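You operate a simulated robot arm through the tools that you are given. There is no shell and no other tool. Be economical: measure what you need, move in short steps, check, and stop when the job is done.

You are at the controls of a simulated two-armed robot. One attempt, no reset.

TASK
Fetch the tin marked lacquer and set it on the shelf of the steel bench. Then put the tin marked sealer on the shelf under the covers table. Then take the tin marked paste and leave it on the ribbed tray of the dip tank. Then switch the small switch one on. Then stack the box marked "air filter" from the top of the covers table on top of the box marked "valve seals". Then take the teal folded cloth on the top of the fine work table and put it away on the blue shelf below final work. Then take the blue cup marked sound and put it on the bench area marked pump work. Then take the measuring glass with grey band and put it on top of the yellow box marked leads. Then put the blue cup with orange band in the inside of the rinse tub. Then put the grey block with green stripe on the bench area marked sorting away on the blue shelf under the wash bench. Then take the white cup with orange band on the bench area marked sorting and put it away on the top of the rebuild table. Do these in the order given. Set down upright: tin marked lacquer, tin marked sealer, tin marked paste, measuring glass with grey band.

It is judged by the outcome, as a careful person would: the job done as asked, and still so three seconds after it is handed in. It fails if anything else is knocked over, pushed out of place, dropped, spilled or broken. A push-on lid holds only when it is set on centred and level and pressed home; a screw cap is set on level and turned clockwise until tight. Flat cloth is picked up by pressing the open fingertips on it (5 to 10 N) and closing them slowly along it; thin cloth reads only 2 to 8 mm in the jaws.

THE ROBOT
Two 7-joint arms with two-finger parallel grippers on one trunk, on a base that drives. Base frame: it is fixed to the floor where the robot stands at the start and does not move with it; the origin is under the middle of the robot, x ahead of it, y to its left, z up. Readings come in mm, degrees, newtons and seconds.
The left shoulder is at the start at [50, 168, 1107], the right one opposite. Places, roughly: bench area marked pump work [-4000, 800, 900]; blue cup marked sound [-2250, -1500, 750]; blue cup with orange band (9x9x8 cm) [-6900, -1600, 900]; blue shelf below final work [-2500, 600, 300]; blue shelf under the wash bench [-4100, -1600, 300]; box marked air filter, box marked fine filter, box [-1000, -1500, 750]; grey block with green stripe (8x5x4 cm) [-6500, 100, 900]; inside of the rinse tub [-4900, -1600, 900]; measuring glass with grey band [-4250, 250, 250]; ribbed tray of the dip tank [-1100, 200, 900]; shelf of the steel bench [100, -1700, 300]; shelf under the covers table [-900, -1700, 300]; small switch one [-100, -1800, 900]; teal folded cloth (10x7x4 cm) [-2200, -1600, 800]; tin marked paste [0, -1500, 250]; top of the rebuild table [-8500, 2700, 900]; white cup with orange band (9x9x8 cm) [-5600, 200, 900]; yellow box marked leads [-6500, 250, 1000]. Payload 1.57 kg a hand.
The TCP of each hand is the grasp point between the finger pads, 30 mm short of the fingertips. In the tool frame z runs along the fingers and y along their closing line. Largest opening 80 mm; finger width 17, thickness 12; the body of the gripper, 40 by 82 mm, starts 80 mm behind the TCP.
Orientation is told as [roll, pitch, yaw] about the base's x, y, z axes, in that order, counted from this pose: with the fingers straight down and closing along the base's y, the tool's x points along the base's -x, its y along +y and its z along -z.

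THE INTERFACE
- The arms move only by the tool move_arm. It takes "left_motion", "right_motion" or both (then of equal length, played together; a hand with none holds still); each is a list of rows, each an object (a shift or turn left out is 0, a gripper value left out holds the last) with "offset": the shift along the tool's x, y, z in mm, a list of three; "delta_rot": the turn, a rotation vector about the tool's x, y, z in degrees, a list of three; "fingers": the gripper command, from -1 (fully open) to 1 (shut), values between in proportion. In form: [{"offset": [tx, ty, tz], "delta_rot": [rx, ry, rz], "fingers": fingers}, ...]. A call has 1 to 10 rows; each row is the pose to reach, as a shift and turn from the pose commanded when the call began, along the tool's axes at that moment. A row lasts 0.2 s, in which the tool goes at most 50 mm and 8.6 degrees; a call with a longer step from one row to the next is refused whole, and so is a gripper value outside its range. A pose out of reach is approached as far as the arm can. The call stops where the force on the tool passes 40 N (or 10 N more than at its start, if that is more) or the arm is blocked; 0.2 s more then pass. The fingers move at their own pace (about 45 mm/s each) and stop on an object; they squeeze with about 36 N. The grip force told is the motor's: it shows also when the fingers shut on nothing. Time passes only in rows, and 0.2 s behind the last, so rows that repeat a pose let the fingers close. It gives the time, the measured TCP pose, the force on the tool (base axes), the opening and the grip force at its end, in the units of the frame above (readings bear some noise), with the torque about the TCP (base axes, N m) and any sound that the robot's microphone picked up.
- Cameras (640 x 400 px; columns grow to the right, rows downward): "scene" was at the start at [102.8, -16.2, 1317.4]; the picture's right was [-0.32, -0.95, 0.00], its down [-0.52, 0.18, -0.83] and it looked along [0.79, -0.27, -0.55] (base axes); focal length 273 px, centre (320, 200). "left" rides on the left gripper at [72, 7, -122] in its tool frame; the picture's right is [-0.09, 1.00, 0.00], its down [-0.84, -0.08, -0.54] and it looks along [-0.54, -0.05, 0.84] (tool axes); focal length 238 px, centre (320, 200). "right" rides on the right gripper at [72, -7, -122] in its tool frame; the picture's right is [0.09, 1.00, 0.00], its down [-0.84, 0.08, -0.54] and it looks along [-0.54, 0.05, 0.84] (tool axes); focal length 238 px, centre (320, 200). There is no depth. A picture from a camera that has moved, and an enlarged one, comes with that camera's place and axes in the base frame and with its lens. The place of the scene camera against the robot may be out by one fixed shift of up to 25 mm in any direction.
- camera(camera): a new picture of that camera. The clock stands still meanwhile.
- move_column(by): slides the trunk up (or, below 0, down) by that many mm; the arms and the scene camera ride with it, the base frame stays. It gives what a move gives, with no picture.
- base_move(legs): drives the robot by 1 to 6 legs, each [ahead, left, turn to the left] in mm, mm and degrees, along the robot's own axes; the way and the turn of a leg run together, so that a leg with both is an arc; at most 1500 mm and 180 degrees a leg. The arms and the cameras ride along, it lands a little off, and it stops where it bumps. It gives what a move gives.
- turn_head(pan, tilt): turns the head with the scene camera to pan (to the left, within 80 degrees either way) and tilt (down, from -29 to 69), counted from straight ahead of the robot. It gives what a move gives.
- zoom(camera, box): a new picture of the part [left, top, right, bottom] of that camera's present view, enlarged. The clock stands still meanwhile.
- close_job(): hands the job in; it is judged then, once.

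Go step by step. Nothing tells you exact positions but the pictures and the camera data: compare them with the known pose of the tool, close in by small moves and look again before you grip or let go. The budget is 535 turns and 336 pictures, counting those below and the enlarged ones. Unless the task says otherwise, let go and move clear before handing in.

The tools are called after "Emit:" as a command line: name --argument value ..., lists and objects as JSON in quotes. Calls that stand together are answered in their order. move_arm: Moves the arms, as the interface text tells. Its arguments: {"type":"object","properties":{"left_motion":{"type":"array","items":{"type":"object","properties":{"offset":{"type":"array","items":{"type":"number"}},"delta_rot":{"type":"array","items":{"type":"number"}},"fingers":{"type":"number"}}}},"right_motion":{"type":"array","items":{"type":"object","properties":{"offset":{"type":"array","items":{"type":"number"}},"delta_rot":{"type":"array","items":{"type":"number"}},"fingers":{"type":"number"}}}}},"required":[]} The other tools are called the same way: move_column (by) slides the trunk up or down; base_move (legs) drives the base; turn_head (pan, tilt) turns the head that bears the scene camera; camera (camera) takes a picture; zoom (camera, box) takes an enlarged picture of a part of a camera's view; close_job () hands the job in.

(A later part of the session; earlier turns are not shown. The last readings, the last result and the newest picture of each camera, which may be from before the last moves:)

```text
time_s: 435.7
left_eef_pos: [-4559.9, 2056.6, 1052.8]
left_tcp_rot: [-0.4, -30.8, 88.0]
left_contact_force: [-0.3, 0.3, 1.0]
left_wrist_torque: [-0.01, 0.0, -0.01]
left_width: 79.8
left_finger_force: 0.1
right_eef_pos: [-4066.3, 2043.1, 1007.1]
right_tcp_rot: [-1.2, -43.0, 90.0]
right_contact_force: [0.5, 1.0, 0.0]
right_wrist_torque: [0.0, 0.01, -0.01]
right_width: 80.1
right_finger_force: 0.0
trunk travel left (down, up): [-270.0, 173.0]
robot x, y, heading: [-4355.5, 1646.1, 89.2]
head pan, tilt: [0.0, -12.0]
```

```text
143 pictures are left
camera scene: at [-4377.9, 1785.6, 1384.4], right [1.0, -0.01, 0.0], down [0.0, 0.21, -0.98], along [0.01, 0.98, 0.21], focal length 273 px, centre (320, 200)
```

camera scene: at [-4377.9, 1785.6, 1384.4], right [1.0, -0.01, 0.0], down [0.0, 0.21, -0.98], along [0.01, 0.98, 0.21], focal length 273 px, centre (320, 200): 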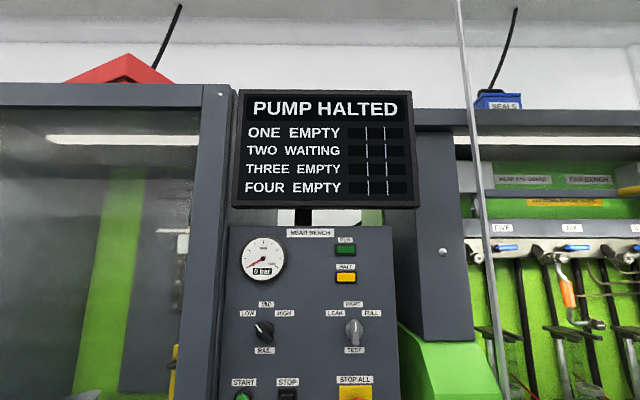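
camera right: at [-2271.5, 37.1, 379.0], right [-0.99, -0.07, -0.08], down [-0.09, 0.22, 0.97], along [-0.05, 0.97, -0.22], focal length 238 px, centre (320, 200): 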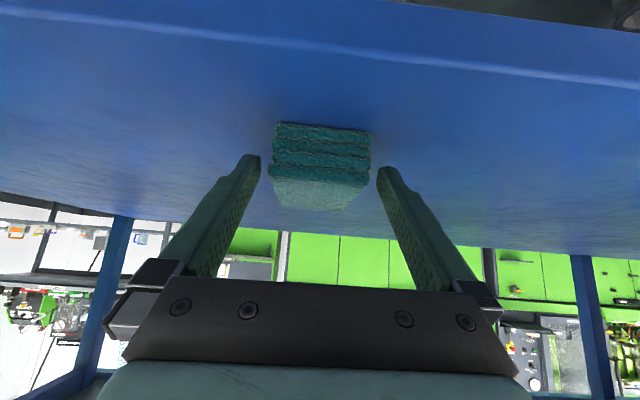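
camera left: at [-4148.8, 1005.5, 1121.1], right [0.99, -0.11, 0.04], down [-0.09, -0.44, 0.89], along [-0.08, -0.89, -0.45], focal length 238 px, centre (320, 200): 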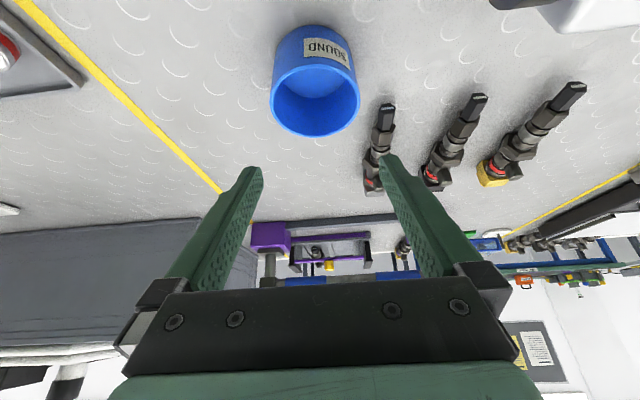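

I did halt this pump (its display read READY before). I'll release the mushroom by a clockwise twist with the right hand. Position first.

Emit:
base_move --legs '[[0, 130, 0], [60, 0, 0]]'

Emit:
move_arm --right_motion '[{"offset": [-20, 15, -7], "delta_rot": [0, -7, 0], "fingers": -0.5}, {"offset": [-40, 30, -14], "delta_rot": [0, -14, 0]}, {"offset": [-60, 45, -21], "delta_rot": [0, -21, 0]}, {"offset": [-80, 60, -28], "delta_rot": [0, -28, 0]}, {"offset": [-100, 75, -35], "delta_rot": [0, -35, 0]}, {"offset": [-121, 90, -42], "delta_rot": [0, -42, 0]}, {"offset": [-121, 90, -42], "delta_rot": [0, -42, 0]}]'

Emit:
turn_head --pan -15 --tilt 15

Emit:
camera --camera "scene"

Emit:
camera --camera "right"

```text
time_s: 437.6
left_eef_pos: [-4689.6, 2116.4, 1051.2]
left_tcp_rot: [-0.4, -30.9, 88.1]
left_contact_force: [0.1, 0.0, -0.2]
left_wrist_torque: [-0.02, -0.02, 0.01]
left_width: 80.1
left_finger_force: 0.1
right_eef_pos: [-4196.7, 2103.7, 1007.1]
right_tcp_rot: [-1.1, -43.1, 90.3]
right_contact_force: [-0.2, 0.0, -0.4]
right_wrist_torque: [-0.04, 0.02, 0.03]
right_width: 80.0
right_finger_force: 0.1
trunk travel left (down, up): [-270.0, 173.0]
robot x, y, heading: [-4490.0, 1710.6, 89.4]
head pan, tilt: [0.0, -12.0]
```

```text
time_s: 439.1
left_eef_pos: [-4690.0, 2116.8, 1051.1]
left_tcp_rot: [-0.4, -30.8, 88.1]
left_contact_force: [-0.4, -0.2, -0.9]
left_wrist_torque: [-0.01, 0.0, 0.0]
left_width: 80.0
left_finger_force: 0.0
right_eef_pos: [-4291.2, 2180.7, 1121.7]
right_tcp_rot: [-10.3, -85.1, 99.6]
right_contact_force: [-0.3, -1.0, 0.3]
right_wrist_torque: [-0.01, 0.01, 0.02]
right_width: 60.3
right_finger_force: 0.0
right hand out of reach, approached as far as the arm can: row 1, 2, 3, 4, 5, 6, 7
trunk travel left (down, up): [-270.0, 173.0]
robot x, y, heading: [-4490.4, 1713.0, 89.5]
head pan, tilt: [0.0, -12.0]
```

```text
time_s: 440.1
left_eef_pos: [-4689.4, 2117.4, 1051.7]
left_tcp_rot: [-0.5, -30.8, 88.1]
left_contact_force: [0.3, -0.6, 1.1]
left_wrist_torque: [-0.01, -0.01, -0.02]
left_width: 80.2
left_finger_force: 0.0
right_eef_pos: [-4291.0, 2180.0, 1121.2]
right_tcp_rot: [-10.7, -85.0, 99.9]
right_contact_force: [-0.1, 0.3, 0.0]
right_wrist_torque: [-0.01, 0.02, -0.01]
right_width: 59.9
right_finger_force: 0.1
trunk travel left (down, up): [-270.0, 173.0]
robot x, y, heading: [-4485.5, 1712.9, 89.5]
head pan, tilt: [-15.0, 15.0]
```

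```text
142 pictures are left
camera scene: at [-4483.9, 1853.6, 1342.2], right [0.96, -0.27, 0.0], down [-0.07, -0.25, -0.97], along [0.26, 0.93, -0.26], focal length 273 px, centre (320, 200)
```

scene: 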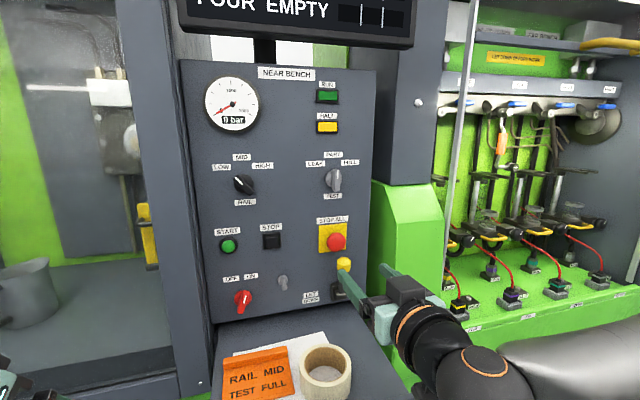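

```text
141 pictures are left
camera right: at [-4284.4, 2051.3, 1060.2], right [-0.99, 0.0, -0.11], down [-0.1, -0.47, 0.88], along [-0.05, 0.88, 0.47], focal length 238 px, centre (320, 200)
```

right: 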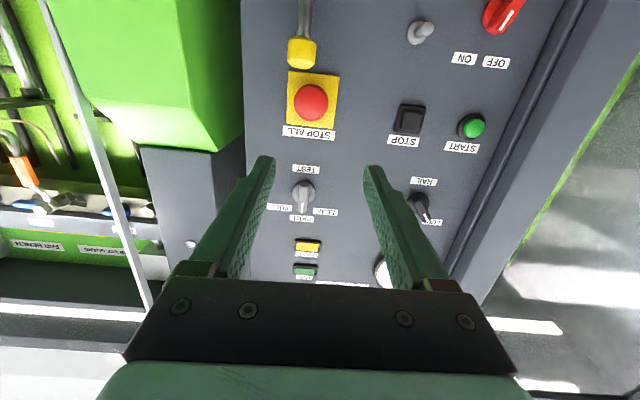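

Emit:
base_move --legs '[[70, 0, 0]]'

Emit:
move_arm --right_motion '[{"offset": [10, -5, 0]}, {"offset": [20, -10, 0]}, {"offset": [30, -13, 0]}, {"offset": [30, -13, 0]}]'

Emit:
camera --camera "right"

```text
time_s: 441.1
left_eef_pos: [-4689.1, 2184.9, 1051.8]
left_tcp_rot: [-0.3, -30.7, 88.2]
left_contact_force: [-0.5, 0.2, -0.2]
left_wrist_torque: [-0.02, 0.04, 0.0]
left_width: 80.0
left_finger_force: 0.0
right_eef_pos: [-4288.9, 2248.1, 1122.2]
right_tcp_rot: [-10.4, -85.1, 99.9]
right_contact_force: [1.1, 0.2, -0.1]
right_wrist_torque: [0.03, -0.01, 0.0]
right_width: 59.7
right_finger_force: 0.0
trunk travel left (down, up): [-270.0, 173.0]
robot x, y, heading: [-4487.3, 1781.3, 89.4]
head pan, tilt: [-15.0, 15.0]
```

```text
time_s: 442.1
left_eef_pos: [-4689.0, 2182.6, 1052.0]
left_tcp_rot: [-0.4, -30.8, 88.2]
left_contact_force: [-0.1, 0.3, 0.3]
left_wrist_torque: [0.02, 0.0, 0.02]
left_width: 80.2
left_finger_force: 0.1
right_eef_pos: [-4290.6, 2246.8, 1121.6]
right_tcp_rot: [-10.6, -85.1, 100.0]
right_contact_force: [0.1, -0.4, 0.0]
right_wrist_torque: [-0.02, 0.0, 0.01]
right_width: 59.9
right_finger_force: 0.0
right hand out of reach, approached as far as the arm can: row 1, 2, 3, 4
trunk travel left (down, up): [-270.0, 173.0]
robot x, y, heading: [-4483.8, 1777.8, 89.2]
head pan, tilt: [-15.0, 15.0]
```

```text
140 pictures are left
camera right: at [-4284.0, 2118.7, 1060.2], right [-0.99, 0.0, -0.11], down [-0.1, -0.47, 0.88], along [-0.05, 0.88, 0.47], focal length 238 px, centre (320, 200)
```

right: 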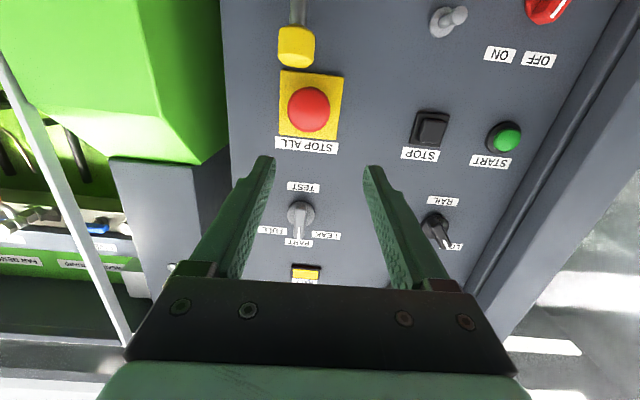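

Emit:
move_column --by -31

Emit:
base_move --legs '[[0, -14, 0], [40, 0, 0]]'

Emit:
camera --camera "right"

Emit:
camera --camera "scene"

```text
time_s: 442.8
left_eef_pos: [-4689.3, 2183.0, 1021.8]
left_tcp_rot: [-0.5, -30.7, 88.2]
left_contact_force: [-0.9, -0.1, -0.4]
left_wrist_torque: [0.02, -0.01, -0.02]
left_width: 80.2
left_finger_force: 0.0
right_eef_pos: [-4289.7, 2247.0, 1090.9]
right_tcp_rot: [-10.7, -85.1, 100.0]
right_contact_force: [-1.2, 0.2, 0.8]
right_wrist_torque: [-0.01, 0.0, 0.0]
right_width: 60.1
right_finger_force: 0.0
trunk travel left (down, up): [-239.0, 204.0]
robot x, y, heading: [-4483.5, 1778.1, 89.4]
head pan, tilt: [-15.0, 15.0]
```

```text
time_s: 444.1
left_eef_pos: [-4675.0, 2223.9, 1019.9]
left_tcp_rot: [-0.4, -30.9, 88.0]
left_contact_force: [0.1, 0.6, -1.3]
left_wrist_torque: [0.01, -0.01, -0.01]
left_width: 79.7
left_finger_force: 0.1
right_eef_pos: [-4274.5, 2289.1, 1090.4]
right_tcp_rot: [-10.6, -85.0, 99.8]
right_contact_force: [0.3, 0.1, 0.3]
right_wrist_torque: [-0.02, -0.04, 0.0]
right_width: 59.6
right_finger_force: 0.1
trunk travel left (down, up): [-239.0, 204.0]
robot x, y, heading: [-4473.6, 1820.2, 89.4]
head pan, tilt: [-15.0, 15.0]
```

```text
139 pictures are left
camera right: at [-4269.5, 2159.3, 1029.0], right [-0.99, 0.0, -0.11], down [-0.1, -0.47, 0.88], along [-0.05, 0.88, 0.46], focal length 238 px, centre (320, 200)
```

right: 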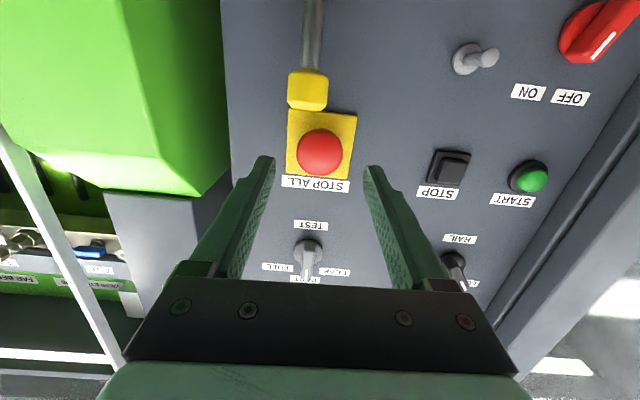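

```text
138 pictures are left
camera scene: at [-4468.9, 1961.7, 1311.1], right [0.96, -0.27, 0.0], down [-0.07, -0.25, -0.97], along [0.26, 0.93, -0.26], focal length 273 px, centre (320, 200)
```

scene: 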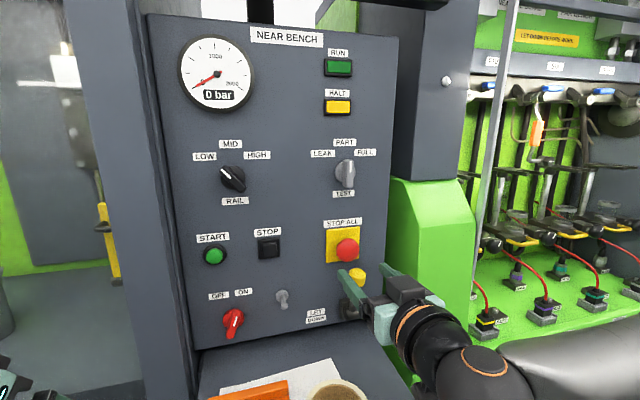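

Emit:
base_move --legs '[[28, 0, 0]]'

Emit:
move_column --by -4

Emit:
camera --camera "right"

```text
time_s: 444.9
left_eef_pos: [-4675.1, 2252.4, 1022.4]
left_tcp_rot: [-0.4, -30.8, 88.1]
left_contact_force: [0.5, 0.2, 0.3]
left_wrist_torque: [-0.03, -0.02, -0.01]
left_width: 79.8
left_finger_force: 0.1
right_eef_pos: [-4275.1, 2315.7, 1090.1]
right_tcp_rot: [-10.5, -85.1, 99.8]
right_contact_force: [0.1, 0.3, -0.4]
right_wrist_torque: [0.0, -0.01, 0.02]
right_width: 59.8
right_finger_force: 0.2
trunk travel left (down, up): [-239.0, 204.0]
robot x, y, heading: [-4475.7, 1845.8, 89.4]
head pan, tilt: [-15.0, 15.0]
```

```text
time_s: 445.4
left_eef_pos: [-4674.5, 2252.0, 1017.4]
left_tcp_rot: [-0.4, -30.8, 88.1]
left_contact_force: [-0.7, -0.8, -0.2]
left_wrist_torque: [0.02, -0.02, 0.01]
left_width: 79.7
left_finger_force: 0.1
right_eef_pos: [-4275.6, 2315.5, 1086.7]
right_tcp_rot: [-10.6, -85.0, 99.8]
right_contact_force: [1.3, -0.2, 0.8]
right_wrist_torque: [0.01, -0.02, 0.01]
right_width: 60.1
right_finger_force: 0.1
trunk travel left (down, up): [-235.0, 208.0]
robot x, y, heading: [-4473.5, 1845.6, 89.6]
head pan, tilt: [-15.0, 15.0]
```

```text
137 pictures are left
camera right: at [-4269.1, 2186.6, 1025.2], right [-0.99, 0.0, -0.11], down [-0.1, -0.47, 0.88], along [-0.05, 0.88, 0.47], focal length 238 px, centre (320, 200)
```

right: 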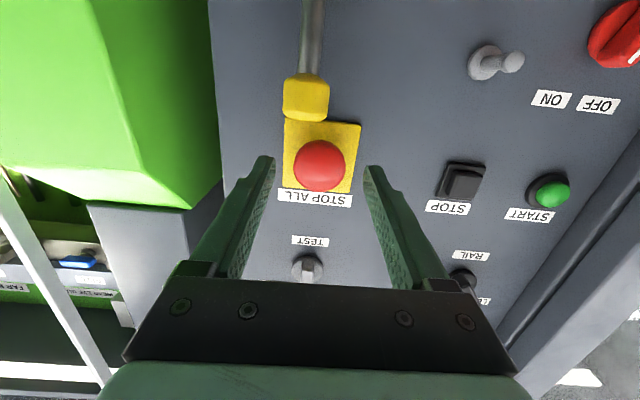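

Emit:
base_move --legs '[[8, 0, 0]]'

Emit:
move_arm --right_motion '[{"fingers": 0}, {"fingers": 1}, {"fingers": 1}, {"fingers": 1}, {"fingers": 1}]'

Emit:
camera --camera "right"

```text
time_s: 446.2
left_eef_pos: [-4673.9, 2259.6, 1016.6]
left_tcp_rot: [-0.3, -30.8, 88.2]
left_contact_force: [-0.1, 0.4, -0.1]
left_wrist_torque: [0.01, 0.0, 0.01]
left_width: 79.8
left_finger_force: 0.1
right_eef_pos: [-4274.0, 2322.9, 1086.7]
right_tcp_rot: [-10.4, -85.1, 99.7]
right_contact_force: [0.4, 0.0, 0.5]
right_wrist_torque: [0.02, 0.0, 0.01]
right_width: 59.8
right_finger_force: 0.0
trunk travel left (down, up): [-235.0, 208.0]
robot x, y, heading: [-4472.6, 1853.4, 89.4]
head pan, tilt: [-15.0, 15.0]
```

```text
time_s: 447.4
left_eef_pos: [-4674.1, 2259.2, 1017.2]
left_tcp_rot: [-0.5, -30.7, 88.1]
left_contact_force: [-0.2, 0.7, 0.3]
left_wrist_torque: [0.02, 0.03, -0.01]
left_width: 79.9
left_finger_force: 0.1
right_eef_pos: [-4276.0, 2322.3, 1087.8]
right_tcp_rot: [-10.6, -85.0, 99.9]
right_contact_force: [0.4, -0.2, 0.4]
right_wrist_torque: [-0.02, 0.0, 0.0]
right_width: 0.1
right_finger_force: 21.6
trunk travel left (down, up): [-235.0, 208.0]
robot x, y, heading: [-4476.5, 1857.9, 89.5]
head pan, tilt: [-15.0, 15.0]
```

```text
136 pictures are left
camera right: at [-4269.0, 2194.8, 1025.1], right [-0.99, 0.0, -0.11], down [-0.1, -0.47, 0.88], along [-0.05, 0.88, 0.47], focal length 238 px, centre (320, 200)
```

right: 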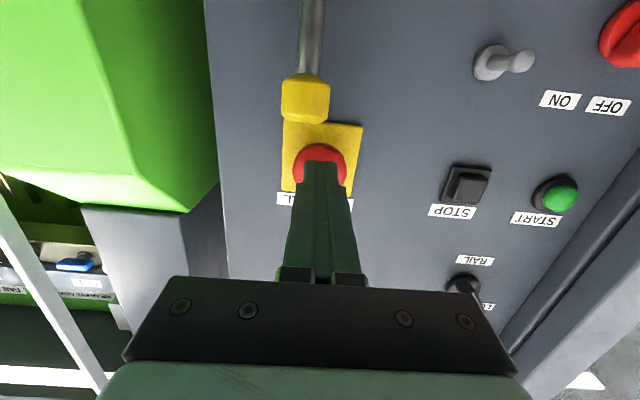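

Emit:
move_arm --right_motion '[{"fingers": -0.5}, {"fingers": -0.5}, {"fingers": -0.5}, {"fingers": -0.5}]'

Emit:
base_move --legs '[[20, 0, 0]]'

Emit:
move_arm --right_motion '[{"fingers": 0}, {"fingers": 1}, {"fingers": 1}, {"fingers": 1}]'

```text
time_s: 448.4
left_eef_pos: [-4673.9, 2258.7, 1017.8]
left_tcp_rot: [-0.4, -30.8, 88.1]
left_contact_force: [0.7, -0.6, -0.4]
left_wrist_torque: [-0.02, 0.0, 0.02]
left_width: 80.2
left_finger_force: 0.1
right_eef_pos: [-4274.4, 2323.9, 1086.8]
right_tcp_rot: [-10.4, -85.0, 99.8]
right_contact_force: [-0.3, -0.4, 1.5]
right_wrist_torque: [-0.02, 0.02, -0.01]
right_width: 60.2
right_finger_force: 0.1
trunk travel left (down, up): [-235.0, 208.0]
robot x, y, heading: [-4474.0, 1857.8, 89.1]
head pan, tilt: [-15.0, 15.0]
```

```text
time_s: 449.1
left_eef_pos: [-4673.8, 2280.7, 1016.5]
left_tcp_rot: [-0.4, -30.8, 88.0]
left_contact_force: [-0.4, -0.9, 0.5]
left_wrist_torque: [-0.01, 0.02, 0.01]
left_width: 79.8
left_finger_force: 0.0
right_eef_pos: [-4275.2, 2343.7, 1087.7]
right_tcp_rot: [-10.4, -85.0, 99.8]
right_contact_force: [-0.9, 0.3, -0.2]
right_wrist_torque: [0.0, -0.03, -0.03]
right_width: 60.2
right_finger_force: 0.0
trunk travel left (down, up): [-235.0, 208.0]
robot x, y, heading: [-4475.9, 1872.9, 89.6]
head pan, tilt: [-15.0, 15.0]
```

```text
time_s: 450.1
left_eef_pos: [-4675.0, 2281.1, 1016.9]
left_tcp_rot: [-0.4, -30.8, 88.1]
left_contact_force: [0.1, 0.6, 0.9]
left_wrist_torque: [0.01, 0.02, 0.0]
left_width: 80.1
left_finger_force: 0.1
right_eef_pos: [-4275.7, 2344.2, 1087.6]
right_tcp_rot: [-10.9, -85.0, 100.4]
right_contact_force: [-4.7, 0.0, -0.2]
right_wrist_torque: [0.03, -0.04, 0.18]
right_width: 42.0
right_finger_force: 39.0
trunk travel left (down, up): [-235.0, 208.0]
robot x, y, heading: [-4473.1, 1873.5, 89.3]
head pan, tilt: [-15.0, 15.0]
```

Gripped the mushroom (42 mm). Twist clockwise.

Emit:
move_arm --right_motion '[{"delta_rot": [0, 0, 8]}, {"delta_rot": [0, 0, 16]}, {"delta_rot": [0, 0, 24]}, {"delta_rot": [0, 0, 32]}, {"delta_rot": [0, 0, 40]}, {"delta_rot": [0, 0, 48]}]'

Emit:
turn_head --pan 0 --tilt -12

Emit:
camera --camera "scene"

Emit:
camera --camera "right"

```text
time_s: 451.1
left_eef_pos: [-4674.9, 2280.6, 1017.6]
left_tcp_rot: [-0.4, -30.8, 88.2]
left_contact_force: [0.1, -0.6, -0.9]
left_wrist_torque: [0.03, 0.01, -0.01]
left_width: 79.9
left_finger_force: 0.0
right_eef_pos: [-4283.7, 2341.3, 1078.9]
right_tcp_rot: [75.2, -64.7, 14.5]
right_contact_force: [-5.7, 0.3, -6.2]
right_wrist_torque: [-0.16, -0.78, 0.48]
right_width: 32.8
right_finger_force: 40.8
trunk travel left (down, up): [-235.0, 208.0]
robot x, y, heading: [-4472.4, 1874.6, 89.4]
head pan, tilt: [-15.0, 15.0]
stopped in row 4 (right hand): the force on the tool passed its limit (the readings are from after the stop); the commanded pose is now the measured one
```

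```text
time_s: 452.0
left_eef_pos: [-4675.9, 2281.1, 1017.2]
left_tcp_rot: [-0.6, -30.6, 88.2]
left_contact_force: [0.1, 0.8, 0.8]
left_wrist_torque: [0.0, 0.01, -0.02]
left_width: 79.9
left_finger_force: 0.1
right_eef_pos: [-4284.8, 2342.0, 1079.4]
right_tcp_rot: [75.3, -64.7, 14.2]
right_contact_force: [-14.0, 0.0, -14.2]
right_wrist_torque: [-0.26, -0.57, 0.31]
right_width: 32.0
right_finger_force: 40.9
trunk travel left (down, up): [-235.0, 208.0]
robot x, y, heading: [-4471.0, 1874.9, 89.5]
head pan, tilt: [0.0, -12.0]
```

```text
135 pictures are left
camera scene: at [-4494.6, 2011.5, 1349.2], right [1.0, -0.01, 0.0], down [0.0, 0.21, -0.98], along [0.01, 0.98, 0.21], focal length 273 px, centre (320, 200)
```

scene: 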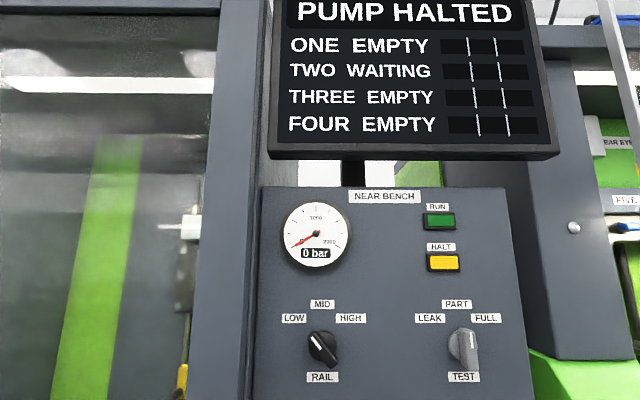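

```text
134 pictures are left
camera right: at [-4305.9, 2212.5, 1023.6], right [-0.94, 0.02, 0.33], down [0.29, -0.45, 0.85], along [0.17, 0.89, 0.42], focal length 238 px, centre (320, 200)
```

right: 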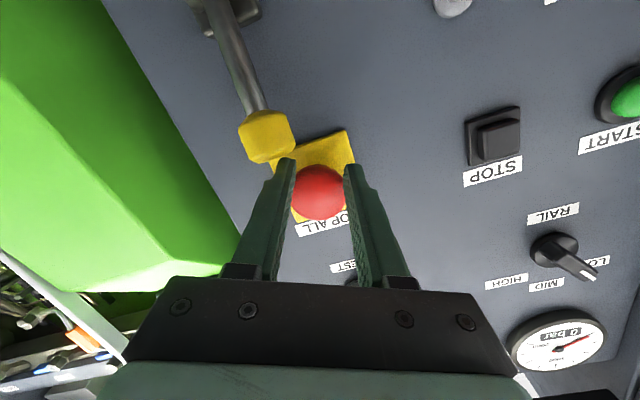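

Twisting does not release it. I let go, back off, and try pressing the mushroom once more (a push-push latch), watching the display.

Emit:
move_arm --right_motion '[{"fingers": -0.5}, {"fingers": -0.5}, {"fingers": -0.5}]'

Emit:
base_move --legs '[[-50, 0, 0]]'

Emit:
move_arm --right_motion '[{"delta_rot": [0, 0, -8], "fingers": 1}, {"delta_rot": [0, 0, -16]}, {"delta_rot": [0, 0, -24]}, {"delta_rot": [0, 0, -26]}]'

Emit:
camera --camera "right"

```text
time_s: 452.8
left_eef_pos: [-4674.6, 2280.7, 1017.7]
left_tcp_rot: [-0.2, -30.8, 88.1]
left_contact_force: [-0.7, -0.2, -0.8]
left_wrist_torque: [0.0, -0.01, -0.03]
left_width: 80.2
left_finger_force: 0.1
right_eef_pos: [-4280.1, 2341.8, 1083.2]
right_tcp_rot: [76.7, -64.4, 12.5]
right_contact_force: [1.6, -0.3, 2.6]
right_wrist_torque: [0.13, -0.14, -0.09]
right_width: 60.3
right_finger_force: 0.1
trunk travel left (down, up): [-235.0, 208.0]
robot x, y, heading: [-4471.3, 1872.4, 89.4]
head pan, tilt: [0.0, -12.0]
```

```text
time_s: 453.7
left_eef_pos: [-4675.5, 2231.7, 1018.0]
left_tcp_rot: [-0.4, -30.8, 88.1]
left_contact_force: [-0.2, 0.2, 0.2]
left_wrist_torque: [0.01, 0.0, -0.02]
left_width: 80.2
left_finger_force: 0.0
right_eef_pos: [-4281.0, 2293.4, 1081.0]
right_tcp_rot: [76.1, -64.4, 13.2]
right_contact_force: [0.1, 0.2, -1.1]
right_wrist_torque: [0.0, 0.0, 0.0]
right_width: 59.9
right_finger_force: 0.1
trunk travel left (down, up): [-235.0, 208.0]
robot x, y, heading: [-4474.5, 1826.3, 89.3]
head pan, tilt: [0.0, -12.0]
```

```text
time_s: 454.7
left_eef_pos: [-4673.6, 2232.3, 1017.6]
left_tcp_rot: [-0.4, -30.7, 88.0]
left_contact_force: [0.3, 0.0, -0.6]
left_wrist_torque: [-0.01, -0.02, -0.01]
left_width: 80.2
left_finger_force: 0.1
right_eef_pos: [-4280.8, 2295.1, 1080.8]
right_tcp_rot: [-12.3, -83.9, 102.8]
right_contact_force: [-0.6, 0.0, 0.6]
right_wrist_torque: [0.01, 0.02, 0.02]
right_width: 0.0
right_finger_force: 15.5
trunk travel left (down, up): [-235.0, 208.0]
robot x, y, heading: [-4476.6, 1826.6, 89.3]
head pan, tilt: [0.0, -12.0]
```

```text
133 pictures are left
camera right: at [-4271.9, 2165.6, 1021.0], right [-0.99, -0.02, -0.11], down [-0.09, -0.45, 0.89], along [-0.07, 0.89, 0.45], focal length 238 px, centre (320, 200)
```

right: 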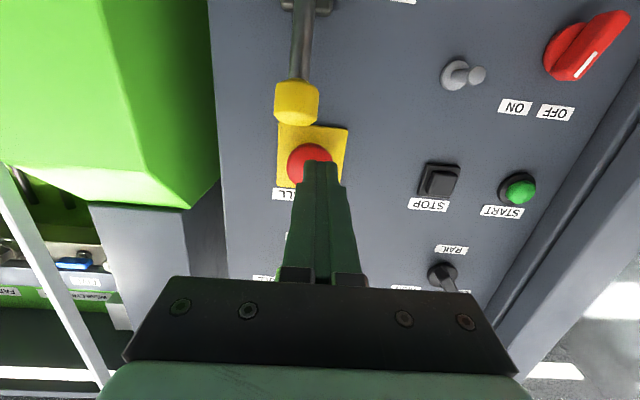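

Emit:
move_column --by 5

Emit:
base_move --legs '[[45, -4, 0]]'

Emit:
camera --camera "scene"

```text
time_s: 455.2
left_eef_pos: [-4675.0, 2231.8, 1021.6]
left_tcp_rot: [-0.5, -30.8, 88.0]
left_contact_force: [0.8, 0.1, -0.2]
left_wrist_torque: [0.04, 0.03, 0.04]
left_width: 79.9
left_finger_force: 0.0
right_eef_pos: [-4281.2, 2295.4, 1085.1]
right_tcp_rot: [-11.2, -83.9, 101.9]
right_contact_force: [-0.2, -0.4, -1.0]
right_wrist_torque: [-0.01, -0.03, -0.03]
right_width: 0.3
right_finger_force: 21.8
trunk travel left (down, up): [-240.0, 203.0]
robot x, y, heading: [-4475.0, 1826.7, 89.1]
head pan, tilt: [0.0, -12.0]
```

```text
time_s: 456.1
left_eef_pos: [-4670.7, 2276.9, 1022.6]
left_tcp_rot: [-0.5, -30.8, 88.1]
left_contact_force: [0.5, -0.4, 0.0]
left_wrist_torque: [0.01, -0.03, -0.01]
left_width: 80.3
left_finger_force: 0.1
right_eef_pos: [-4277.3, 2339.7, 1084.8]
right_tcp_rot: [-11.1, -84.0, 101.8]
right_contact_force: [0.1, -1.6, -0.5]
right_wrist_torque: [-0.03, 0.01, 0.04]
right_width: 0.2
right_finger_force: 21.4
trunk travel left (down, up): [-240.0, 203.0]
robot x, y, heading: [-4470.6, 1874.0, 89.2]
head pan, tilt: [0.0, -12.0]
```

```text
132 pictures are left
camera scene: at [-4488.7, 2006.4, 1354.5], right [1.0, -0.01, 0.0], down [0.0, 0.21, -0.98], along [0.01, 0.98, 0.21], focal length 273 px, centre (320, 200)
```

scene: 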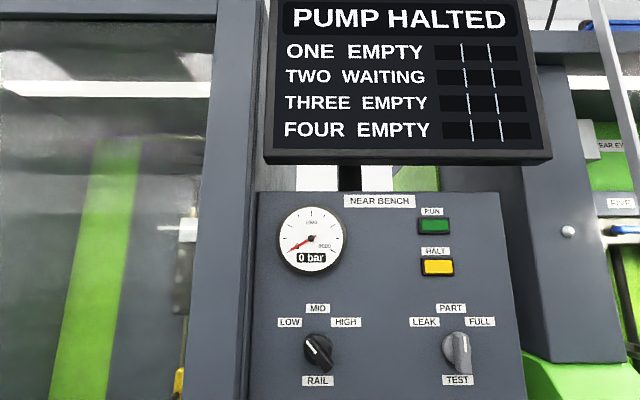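

Emit:
base_move --legs '[[14, 0, 0]]'

Emit:
camera --camera "scene"

```text
time_s: 456.9
left_eef_pos: [-4668.2, 2284.1, 1023.2]
left_tcp_rot: [-0.4, -30.9, 87.9]
left_contact_force: [0.3, 0.0, 0.3]
left_wrist_torque: [0.03, -0.03, 0.04]
left_width: 80.0
left_finger_force: 0.1
right_eef_pos: [-4275.9, 2339.1, 1086.4]
right_tcp_rot: [-11.3, -83.8, 102.0]
right_contact_force: [3.6, -17.6, 3.6]
right_wrist_torque: [0.15, 0.01, -0.12]
right_width: 0.0
right_finger_force: 21.4
trunk travel left (down, up): [-240.0, 203.0]
robot x, y, heading: [-4466.7, 1875.0, 89.3]
head pan, tilt: [0.0, -12.0]
stopped in leg 1: the force on the tool passed its limit (the readings are from after the stop); the commanded pose is now the measured one
```

```text
131 pictures are left
camera scene: at [-4487.7, 2011.1, 1354.8], right [1.0, -0.01, 0.0], down [0.0, 0.21, -0.98], along [0.01, 0.98, 0.21], focal length 273 px, centre (320, 200)
```

scene: 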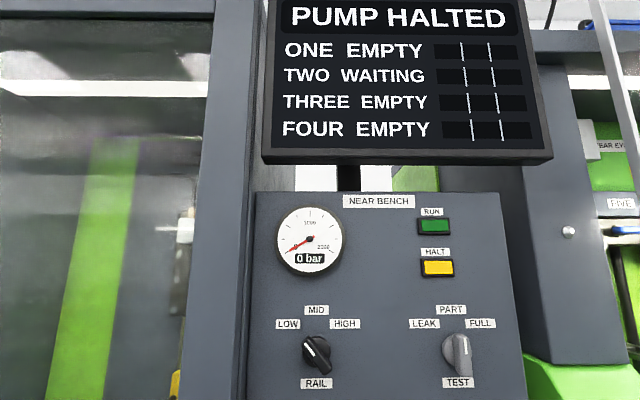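

Pressing again did nothing. I try one pull-to-release, then move on.

Emit:
base_move --legs '[[-45, 0, 0]]'

Emit:
move_arm --right_motion '[{"fingers": -0.5}, {"fingers": -0.5}, {"fingers": -0.5}, {"fingers": -0.5}]'

Emit:
base_move --legs '[[48, 0, 0]]'

Emit:
move_arm --right_motion '[{"fingers": 0}, {"fingers": 1}, {"fingers": 1}, {"fingers": 1}]'

Emit:
base_move --legs '[[-40, 0, 0]]'

Emit:
camera --camera "scene"

```text
time_s: 457.8
left_eef_pos: [-4669.9, 2241.0, 1021.8]
left_tcp_rot: [-0.4, -30.8, 87.9]
left_contact_force: [-0.4, -0.4, -0.9]
left_wrist_torque: [0.01, 0.02, -0.01]
left_width: 80.2
left_finger_force: 0.0
right_eef_pos: [-4276.5, 2297.8, 1083.1]
right_tcp_rot: [-11.2, -83.7, 101.9]
right_contact_force: [0.1, 0.0, -0.1]
right_wrist_torque: [0.0, 0.01, -0.01]
right_width: 0.1
right_finger_force: 21.4
trunk travel left (down, up): [-240.0, 203.0]
robot x, y, heading: [-4467.9, 1834.9, 89.1]
head pan, tilt: [0.0, -12.0]
```

```text
time_s: 458.8
left_eef_pos: [-4670.5, 2241.2, 1022.6]
left_tcp_rot: [-0.4, -30.8, 87.9]
left_contact_force: [0.0, -0.3, 0.3]
left_wrist_torque: [0.0, -0.02, -0.01]
left_width: 79.9
left_finger_force: 0.1
right_eef_pos: [-4276.4, 2299.2, 1083.8]
right_tcp_rot: [-11.0, -83.7, 101.7]
right_contact_force: [0.1, -0.3, -0.4]
right_wrist_torque: [0.01, -0.01, -0.03]
right_width: 60.0
right_finger_force: 0.1
trunk travel left (down, up): [-240.0, 203.0]
robot x, y, heading: [-4470.0, 1834.0, 89.3]
head pan, tilt: [0.0, -12.0]
```

```text
time_s: 459.8
left_eef_pos: [-4669.3, 2290.0, 1021.0]
left_tcp_rot: [-0.3, -30.8, 88.0]
left_contact_force: [0.3, 0.4, 0.0]
left_wrist_torque: [0.01, -0.02, -0.02]
left_width: 80.2
left_finger_force: 0.1
right_eef_pos: [-4275.5, 2347.5, 1083.6]
right_tcp_rot: [-11.0, -83.6, 101.7]
right_contact_force: [-0.2, 0.6, -0.3]
right_wrist_torque: [-0.04, 0.01, 0.0]
right_width: 60.0
right_finger_force: 0.1
trunk travel left (down, up): [-240.0, 203.0]
robot x, y, heading: [-4465.6, 1880.0, 89.0]
head pan, tilt: [0.0, -12.0]
```

```text
time_s: 460.8
left_eef_pos: [-4668.0, 2290.1, 1022.9]
left_tcp_rot: [-0.2, -30.8, 87.9]
left_contact_force: [0.5, 0.0, -0.9]
left_wrist_torque: [-0.03, 0.0, 0.02]
left_width: 80.0
left_finger_force: 0.1
right_eef_pos: [-4275.2, 2347.7, 1083.9]
right_tcp_rot: [-10.4, -83.7, 100.9]
right_contact_force: [6.0, 0.0, -0.3]
right_wrist_torque: [-0.13, 0.09, -0.28]
right_width: 39.8
right_finger_force: 38.4
trunk travel left (down, up): [-240.0, 203.0]
robot x, y, heading: [-4464.1, 1887.8, 89.1]
head pan, tilt: [0.0, -12.0]
```

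```text
time_s: 461.6
left_eef_pos: [-4669.1, 2248.4, 1023.5]
left_tcp_rot: [-0.4, -30.9, 88.0]
left_contact_force: [0.6, -0.6, 0.5]
left_wrist_torque: [0.05, 0.03, 0.02]
left_width: 79.9
left_finger_force: 0.0
right_eef_pos: [-4277.5, 2305.7, 1085.6]
right_tcp_rot: [-11.3, -83.8, 102.1]
right_contact_force: [-0.9, -0.2, -0.3]
right_wrist_torque: [-0.03, 0.02, 0.0]
right_width: 0.0
right_finger_force: 20.9
trunk travel left (down, up): [-240.0, 203.0]
robot x, y, heading: [-4470.1, 1842.4, 89.4]
head pan, tilt: [0.0, -12.0]
heard: click
```

```text
130 pictures are left
camera scene: at [-4488.8, 1977.2, 1354.6], right [1.0, -0.01, 0.0], down [0.0, 0.21, -0.98], along [0.01, 0.98, 0.21], focal length 273 px, centre (320, 200)
```

scene: 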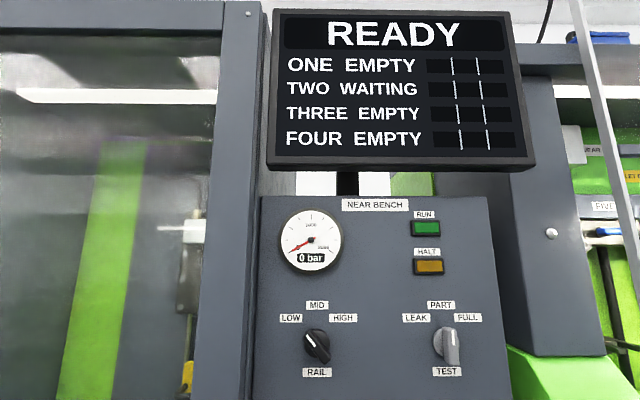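

Released: the display reads READY again. Quick check that the other controls are unchanged, then on to the measuring glass.

Emit:
base_move --legs '[[-190, 0, 0]]'

Emit:
turn_head --pan -10 --tilt 12

Emit:
camera --camera "scene"

```text
time_s: 463.2
left_eef_pos: [-4673.5, 2059.0, 1022.3]
left_tcp_rot: [-0.4, -30.8, 88.1]
left_contact_force: [-0.4, 0.6, 0.5]
left_wrist_torque: [-0.04, -0.03, -0.04]
left_width: 80.0
left_finger_force: 0.0
right_eef_pos: [-4281.5, 2119.1, 1084.8]
right_tcp_rot: [-11.1, -83.7, 102.1]
right_contact_force: [0.8, -0.9, -0.6]
right_wrist_torque: [-0.01, 0.01, 0.01]
right_width: 0.2
right_finger_force: 20.9
trunk travel left (down, up): [-240.0, 203.0]
robot x, y, heading: [-4470.0, 1654.2, 89.5]
head pan, tilt: [0.0, -12.0]
```

```text
time_s: 464.1
left_eef_pos: [-4672.9, 2060.7, 1022.3]
left_tcp_rot: [-0.3, -30.7, 88.2]
left_contact_force: [0.4, -1.1, 0.1]
left_wrist_torque: [-0.01, 0.0, 0.0]
left_width: 79.8
left_finger_force: 0.1
right_eef_pos: [-4281.7, 2119.0, 1083.8]
right_tcp_rot: [-11.1, -83.7, 102.0]
right_contact_force: [0.3, -0.3, 0.1]
right_wrist_torque: [0.02, 0.02, 0.04]
right_width: 0.2
right_finger_force: 21.4
trunk travel left (down, up): [-240.0, 203.0]
robot x, y, heading: [-4470.1, 1652.6, 89.3]
head pan, tilt: [-10.0, 12.0]
```

```text
129 pictures are left
camera scene: at [-4475.4, 1798.4, 1317.1], right [0.98, -0.19, 0.0], down [-0.04, -0.2, -0.98], along [0.18, 0.96, -0.21], focal length 273 px, centre (320, 200)
```

scene: 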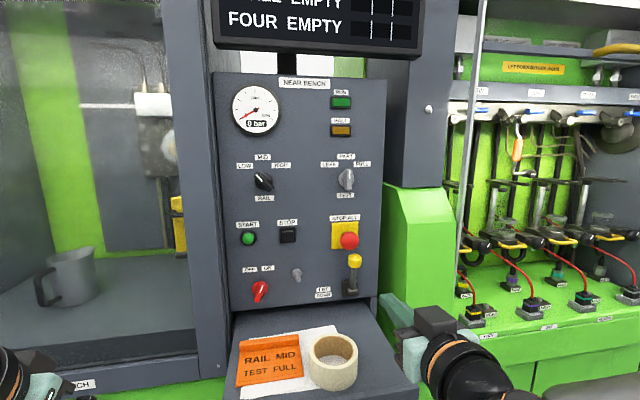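

Everything is as it was. Next: the measuring glass on the front side. I go along the back aisle to the far end of the island, looking ahead.

Emit:
base_move --legs '[[0, 0, 90.7], [1500, 0, 0]]'

Emit:
turn_head --pan 5 --tilt 12

Emit:
camera --camera "scene"

```text
time_s: 475.4
left_eef_pos: [-6395.5, 1509.8, 1021.5]
left_tcp_rot: [-0.4, -30.7, 176.2]
left_contact_force: [-0.2, -0.4, -0.1]
left_wrist_torque: [0.0, 0.04, -0.05]
left_width: 80.0
left_finger_force: 0.1
right_eef_pos: [-6442.1, 1904.1, 1083.1]
right_tcp_rot: [-11.2, -83.6, -169.8]
right_contact_force: [0.0, -0.8, 0.7]
right_wrist_torque: [-0.01, 0.01, 0.01]
right_width: 0.1
right_finger_force: 21.1
trunk travel left (down, up): [-240.0, 203.0]
robot x, y, heading: [-5986.2, 1697.8, 177.4]
head pan, tilt: [-10.0, 12.0]
```

```text
time_s: 476.1
left_eef_pos: [-6395.1, 1510.8, 1022.6]
left_tcp_rot: [-0.5, -30.9, 176.1]
left_contact_force: [0.3, 0.4, -0.5]
left_wrist_torque: [0.02, 0.02, 0.03]
left_width: 80.1
left_finger_force: 0.2
right_eef_pos: [-6441.4, 1904.1, 1084.3]
right_tcp_rot: [-11.2, -83.7, -169.8]
right_contact_force: [-0.9, -0.3, 0.4]
right_wrist_torque: [-0.04, 0.0, 0.01]
right_width: 0.2
right_finger_force: 21.4
trunk travel left (down, up): [-240.0, 203.0]
robot x, y, heading: [-5983.9, 1699.9, 177.3]
head pan, tilt: [5.0, 12.0]
```

```text
128 pictures are left
camera scene: at [-6138.1, 1708.4, 1317.1], right [-0.04, 1.0, 0.0], down [0.21, 0.01, -0.98], along [-0.98, -0.04, -0.21], focal length 273 px, centre (320, 200)
```

scene: 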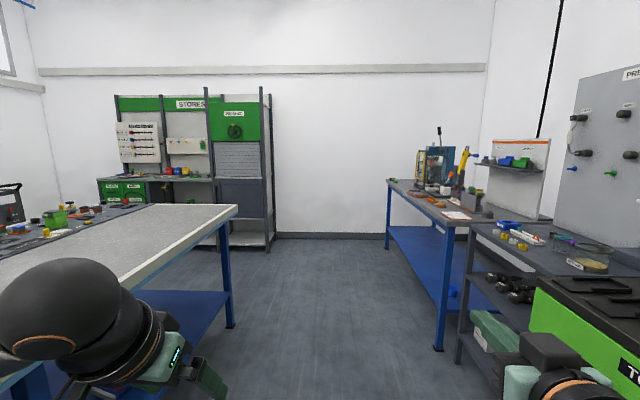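

Emit:
base_move --legs '[[0, 0, 2.7], [1500, 0, 0], [800, 0, 0], [0, 0, 90]]'

Emit:
camera --camera "scene"

```text
time_s: 491.9
left_eef_pos: [-8129.7, 1331.6, 1022.7]
left_tcp_rot: [-0.4, -30.8, -92.6]
left_contact_force: [0.1, 0.3, -0.4]
left_wrist_torque: [0.0, -0.02, -0.01]
left_width: 80.1
left_finger_force: 0.0
right_eef_pos: [-8524.1, 1277.8, 1084.4]
right_tcp_rot: [-11.2, -83.7, -78.6]
right_contact_force: [-0.3, -0.1, 0.1]
right_wrist_torque: [0.0, 0.03, 0.0]
right_width: 0.0
right_finger_force: 20.9
trunk travel left (down, up): [-240.0, 203.0]
robot x, y, heading: [-8326.5, 1739.1, -91.1]
head pan, tilt: [5.0, 12.0]
```

```text
127 pictures are left
camera scene: at [-8343.4, 1618.7, 1317.1], right [-1.0, -0.06, 0.0], down [-0.01, 0.21, -0.98], along [0.06, -0.98, -0.21], focal length 273 px, centre (320, 200)
```

scene: 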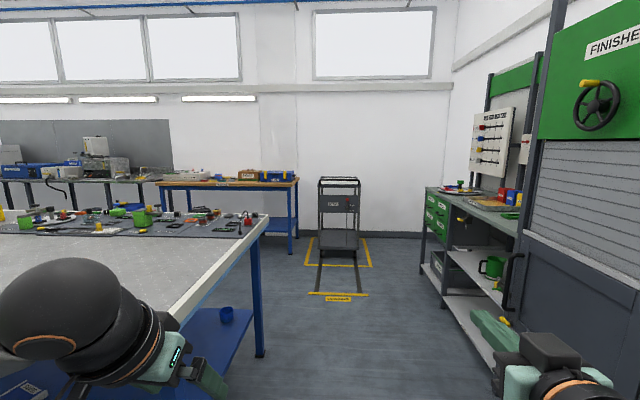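

Emit:
base_move --legs '[[0, -100, 1], [1500, 0, 0], [820, 0, 0], [0, 0, 90]]'

Emit:
camera --camera "scene"

```text
time_s: 507.7
left_eef_pos: [-8008.5, -348.4, 1022.6]
left_tcp_rot: [-0.4, -30.8, -1.8]
left_contact_force: [0.1, -0.5, -0.5]
left_wrist_torque: [0.02, 0.0, -0.03]
left_width: 79.9
left_finger_force: 0.0
right_eef_pos: [-7949.3, -741.4, 1082.9]
right_tcp_rot: [-11.2, -83.7, 12.1]
right_contact_force: [0.4, -0.4, -0.2]
right_wrist_torque: [-0.01, -0.01, 0.01]
right_width: 0.1
right_finger_force: 21.0
trunk travel left (down, up): [-240.0, 203.0]
robot x, y, heading: [-8415.3, -546.2, -0.8]
head pan, tilt: [5.0, 12.0]
```

```text
126 pictures are left
camera scene: at [-8302.8, -531.0, 1317.1], right [0.07, -1.0, 0.0], down [-0.21, -0.02, -0.98], along [0.98, 0.07, -0.21], focal length 273 px, centre (320, 200)
```

scene: 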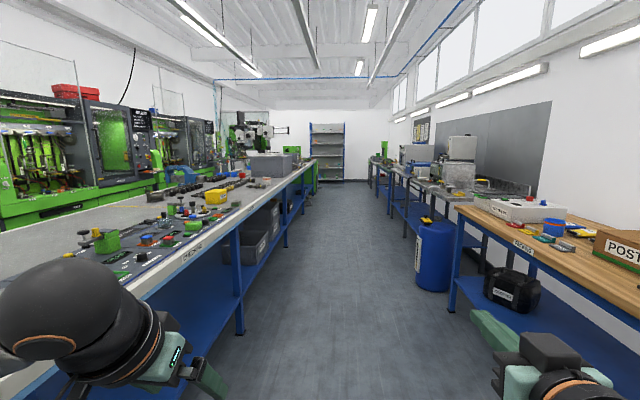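

The front aisle is clear. Drive to the measuring glass at about (-4145,215) and face it.

Emit:
base_move --legs '[[0, 0, 0.8], [1500, 0, 0], [1500, 0, 0], [1290, 0, 0], [0, 0, 90]]'

Emit:
turn_head --pan 0 --tilt 35

Emit:
camera --camera "scene"

```text
time_s: 531.8
left_eef_pos: [-4474.0, -55.4, 1021.8]
left_tcp_rot: [-0.4, -30.7, 91.6]
left_contact_force: [-0.9, 0.1, -0.6]
left_wrist_torque: [0.01, 0.0, 0.02]
left_width: 80.2
left_finger_force: 0.1
right_eef_pos: [-4084.4, 26.2, 1085.1]
right_tcp_rot: [-11.1, -83.6, 105.4]
right_contact_force: [-0.9, -0.2, 0.6]
right_wrist_torque: [-0.02, -0.01, 0.0]
right_width: 0.2
right_finger_force: 21.5
trunk travel left (down, up): [-240.0, 203.0]
robot x, y, heading: [-4247.8, -448.2, 92.6]
head pan, tilt: [5.0, 12.0]
```

```text
time_s: 532.7
left_eef_pos: [-4474.1, -54.2, 1022.6]
left_tcp_rot: [-0.4, -30.7, 91.4]
left_contact_force: [0.1, 0.0, 0.2]
left_wrist_torque: [-0.02, -0.02, 0.04]
left_width: 80.1
left_finger_force: 0.1
right_eef_pos: [-4085.4, 26.0, 1083.3]
right_tcp_rot: [-11.1, -83.6, 105.4]
right_contact_force: [0.8, -0.5, 0.7]
right_wrist_torque: [-0.02, 0.0, -0.01]
right_width: 0.1
right_finger_force: 21.0
trunk travel left (down, up): [-240.0, 203.0]
robot x, y, heading: [-4249.2, -447.9, 92.8]
head pan, tilt: [0.0, 35.0]
```

```text
125 pictures are left
camera scene: at [-4275.7, -308.2, 1280.2], right [1.0, 0.05, 0.0], down [0.03, -0.57, -0.82], along [-0.04, 0.82, -0.57], focal length 273 px, centre (320, 200)
```

scene: 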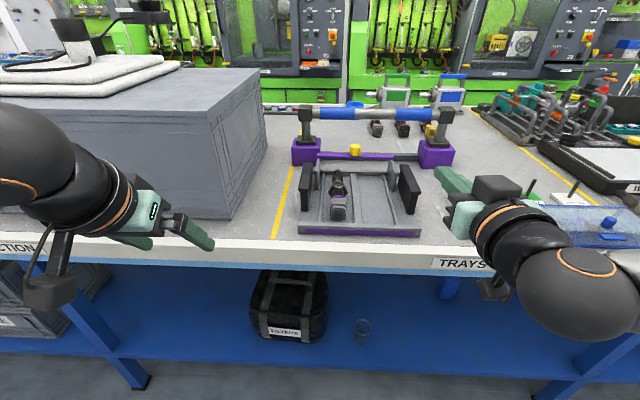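

Glass is at about (-4148,222) beside the black bag. Back up, tuck the right hand, shift right, lower the trunk.

Emit:
base_move --legs '[[-170, 0, -2.8], [0, -130, 0]]'

Emit:
move_arm --right_motion '[{"offset": [-5, 0, -28], "delta_rot": [0, 8, 0]}, {"offset": [-10, 0, -57], "delta_rot": [0, 16, 0]}, {"offset": [-15, 0, -86], "delta_rot": [0, 24, 0]}, {"offset": [-20, 0, -115], "delta_rot": [0, 32, 0]}, {"offset": [-26, 0, -143], "delta_rot": [0, 40, 0]}]' --left_motion '[{"offset": [0, -30, 0], "delta_rot": [0, -4, 0]}, {"offset": [0, -60, 10], "delta_rot": [0, -8, 0]}, {"offset": [0, -90, 20], "delta_rot": [0, -13, 0]}, {"offset": [0, -120, 30], "delta_rot": [0, -13, 0]}, {"offset": [0, -150, 40], "delta_rot": [0, -13, 0]}]'

Emit:
move_column --by -235

Emit:
camera --camera "left"

```text
time_s: 535.0
left_eef_pos: [-4320.7, -214.5, 1022.7]
left_tcp_rot: [-0.3, -30.8, 88.5]
left_contact_force: [0.6, -0.4, 0.1]
left_wrist_torque: [0.02, 0.03, 0.02]
left_width: 79.9
left_finger_force: 0.2
right_eef_pos: [-3930.8, -153.5, 1084.2]
right_tcp_rot: [-10.9, -83.6, 102.2]
right_contact_force: [0.2, 0.2, 0.1]
right_wrist_torque: [-0.05, -0.01, -0.02]
right_width: 0.0
right_finger_force: 21.1
trunk travel left (down, up): [-240.0, 203.0]
robot x, y, heading: [-4118.1, -618.6, 89.9]
head pan, tilt: [0.0, 35.0]
```

```text
time_s: 536.2
left_eef_pos: [-4170.6, -196.4, 990.0]
left_tcp_rot: [-0.6, -43.9, 88.6]
left_contact_force: [-0.7, 0.1, 0.5]
left_wrist_torque: [-0.01, 0.01, 0.03]
left_width: 80.0
left_finger_force: 0.0
right_eef_pos: [-3926.9, -295.1, 1122.4]
right_tcp_rot: [-1.8, -43.8, 92.7]
right_contact_force: [0.0, -0.3, 0.2]
right_wrist_torque: [-0.01, 0.0, 0.0]
right_width: 0.1
right_finger_force: 21.0
right hand out of reach, approached as far as the arm can: row 1, 2, 3
trunk travel left (down, up): [-240.0, 203.0]
robot x, y, heading: [-4119.5, -617.4, 90.0]
head pan, tilt: [0.0, 35.0]
```

```text
time_s: 538.7
left_eef_pos: [-4172.5, -196.1, 755.3]
left_tcp_rot: [-0.5, -43.8, 88.7]
left_contact_force: [-0.6, -0.4, 0.7]
left_wrist_torque: [-0.01, -0.01, -0.03]
left_width: 80.0
left_finger_force: 0.0
right_eef_pos: [-3927.4, -295.3, 888.3]
right_tcp_rot: [-1.7, -43.7, 92.6]
right_contact_force: [0.4, -0.5, -0.4]
right_wrist_torque: [-0.03, 0.02, -0.02]
right_width: 0.0
right_finger_force: 21.8
trunk travel left (down, up): [-5.0, 438.0]
robot x, y, heading: [-4115.7, -619.2, 89.8]
head pan, tilt: [0.0, 35.0]
```

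```text
124 pictures are left
camera left: at [-4181.6, -331.7, 793.5], right [-0.99, 0.1, 0.06], down [0.08, 0.23, 0.97], along [0.08, 0.97, -0.23], focal length 238 px, centre (320, 200)
```

left: 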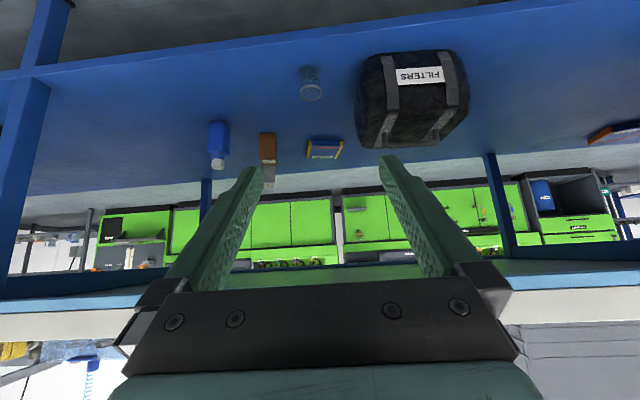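

Glass base at about (-4130,200), ~90 mm tall, ~60 wide. Lower the left hand in front of the shelf.

Emit:
move_arm --left_motion '[{"offset": [24, -6, 36]}, {"offset": [49, -12, 72]}, {"offset": [74, -18, 108]}, {"offset": [98, -24, 143]}, {"offset": [123, -30, 179]}, {"offset": [147, -36, 215]}, {"offset": [172, -42, 251]}, {"offset": [172, -42, 251]}]'

Emit:
camera --camera "left"

```text
time_s: 540.5
left_eef_pos: [-4126.8, -148.5, 455.6]
left_tcp_rot: [-0.5, -43.8, 88.7]
left_contact_force: [-1.1, -0.2, 0.0]
left_wrist_torque: [0.01, -0.02, -0.03]
left_width: 80.2
left_finger_force: 0.0
right_eef_pos: [-3927.2, -295.2, 889.1]
right_tcp_rot: [-1.7, -43.9, 92.7]
right_contact_force: [0.3, -0.4, 0.6]
right_wrist_torque: [-0.03, -0.02, 0.01]
right_width: 0.0
right_finger_force: 21.4
trunk travel left (down, up): [-5.0, 438.0]
robot x, y, heading: [-4119.9, -621.5, 90.1]
head pan, tilt: [0.0, 35.0]
```

```text
123 pictures are left
camera left: at [-4136.0, -283.4, 494.6], right [-0.99, 0.1, 0.06], down [0.08, 0.23, 0.97], along [0.08, 0.97, -0.23], focal length 238 px, centre (320, 200)
```

left: 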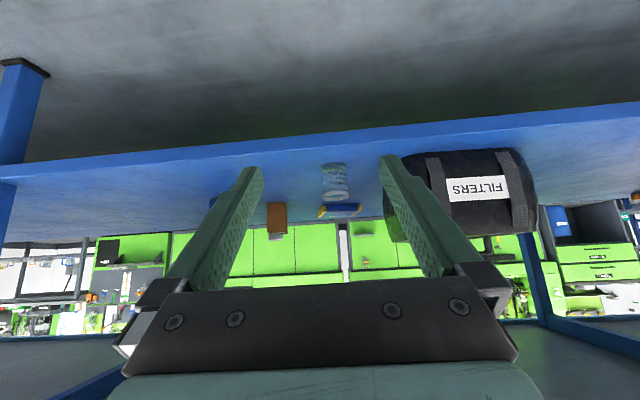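

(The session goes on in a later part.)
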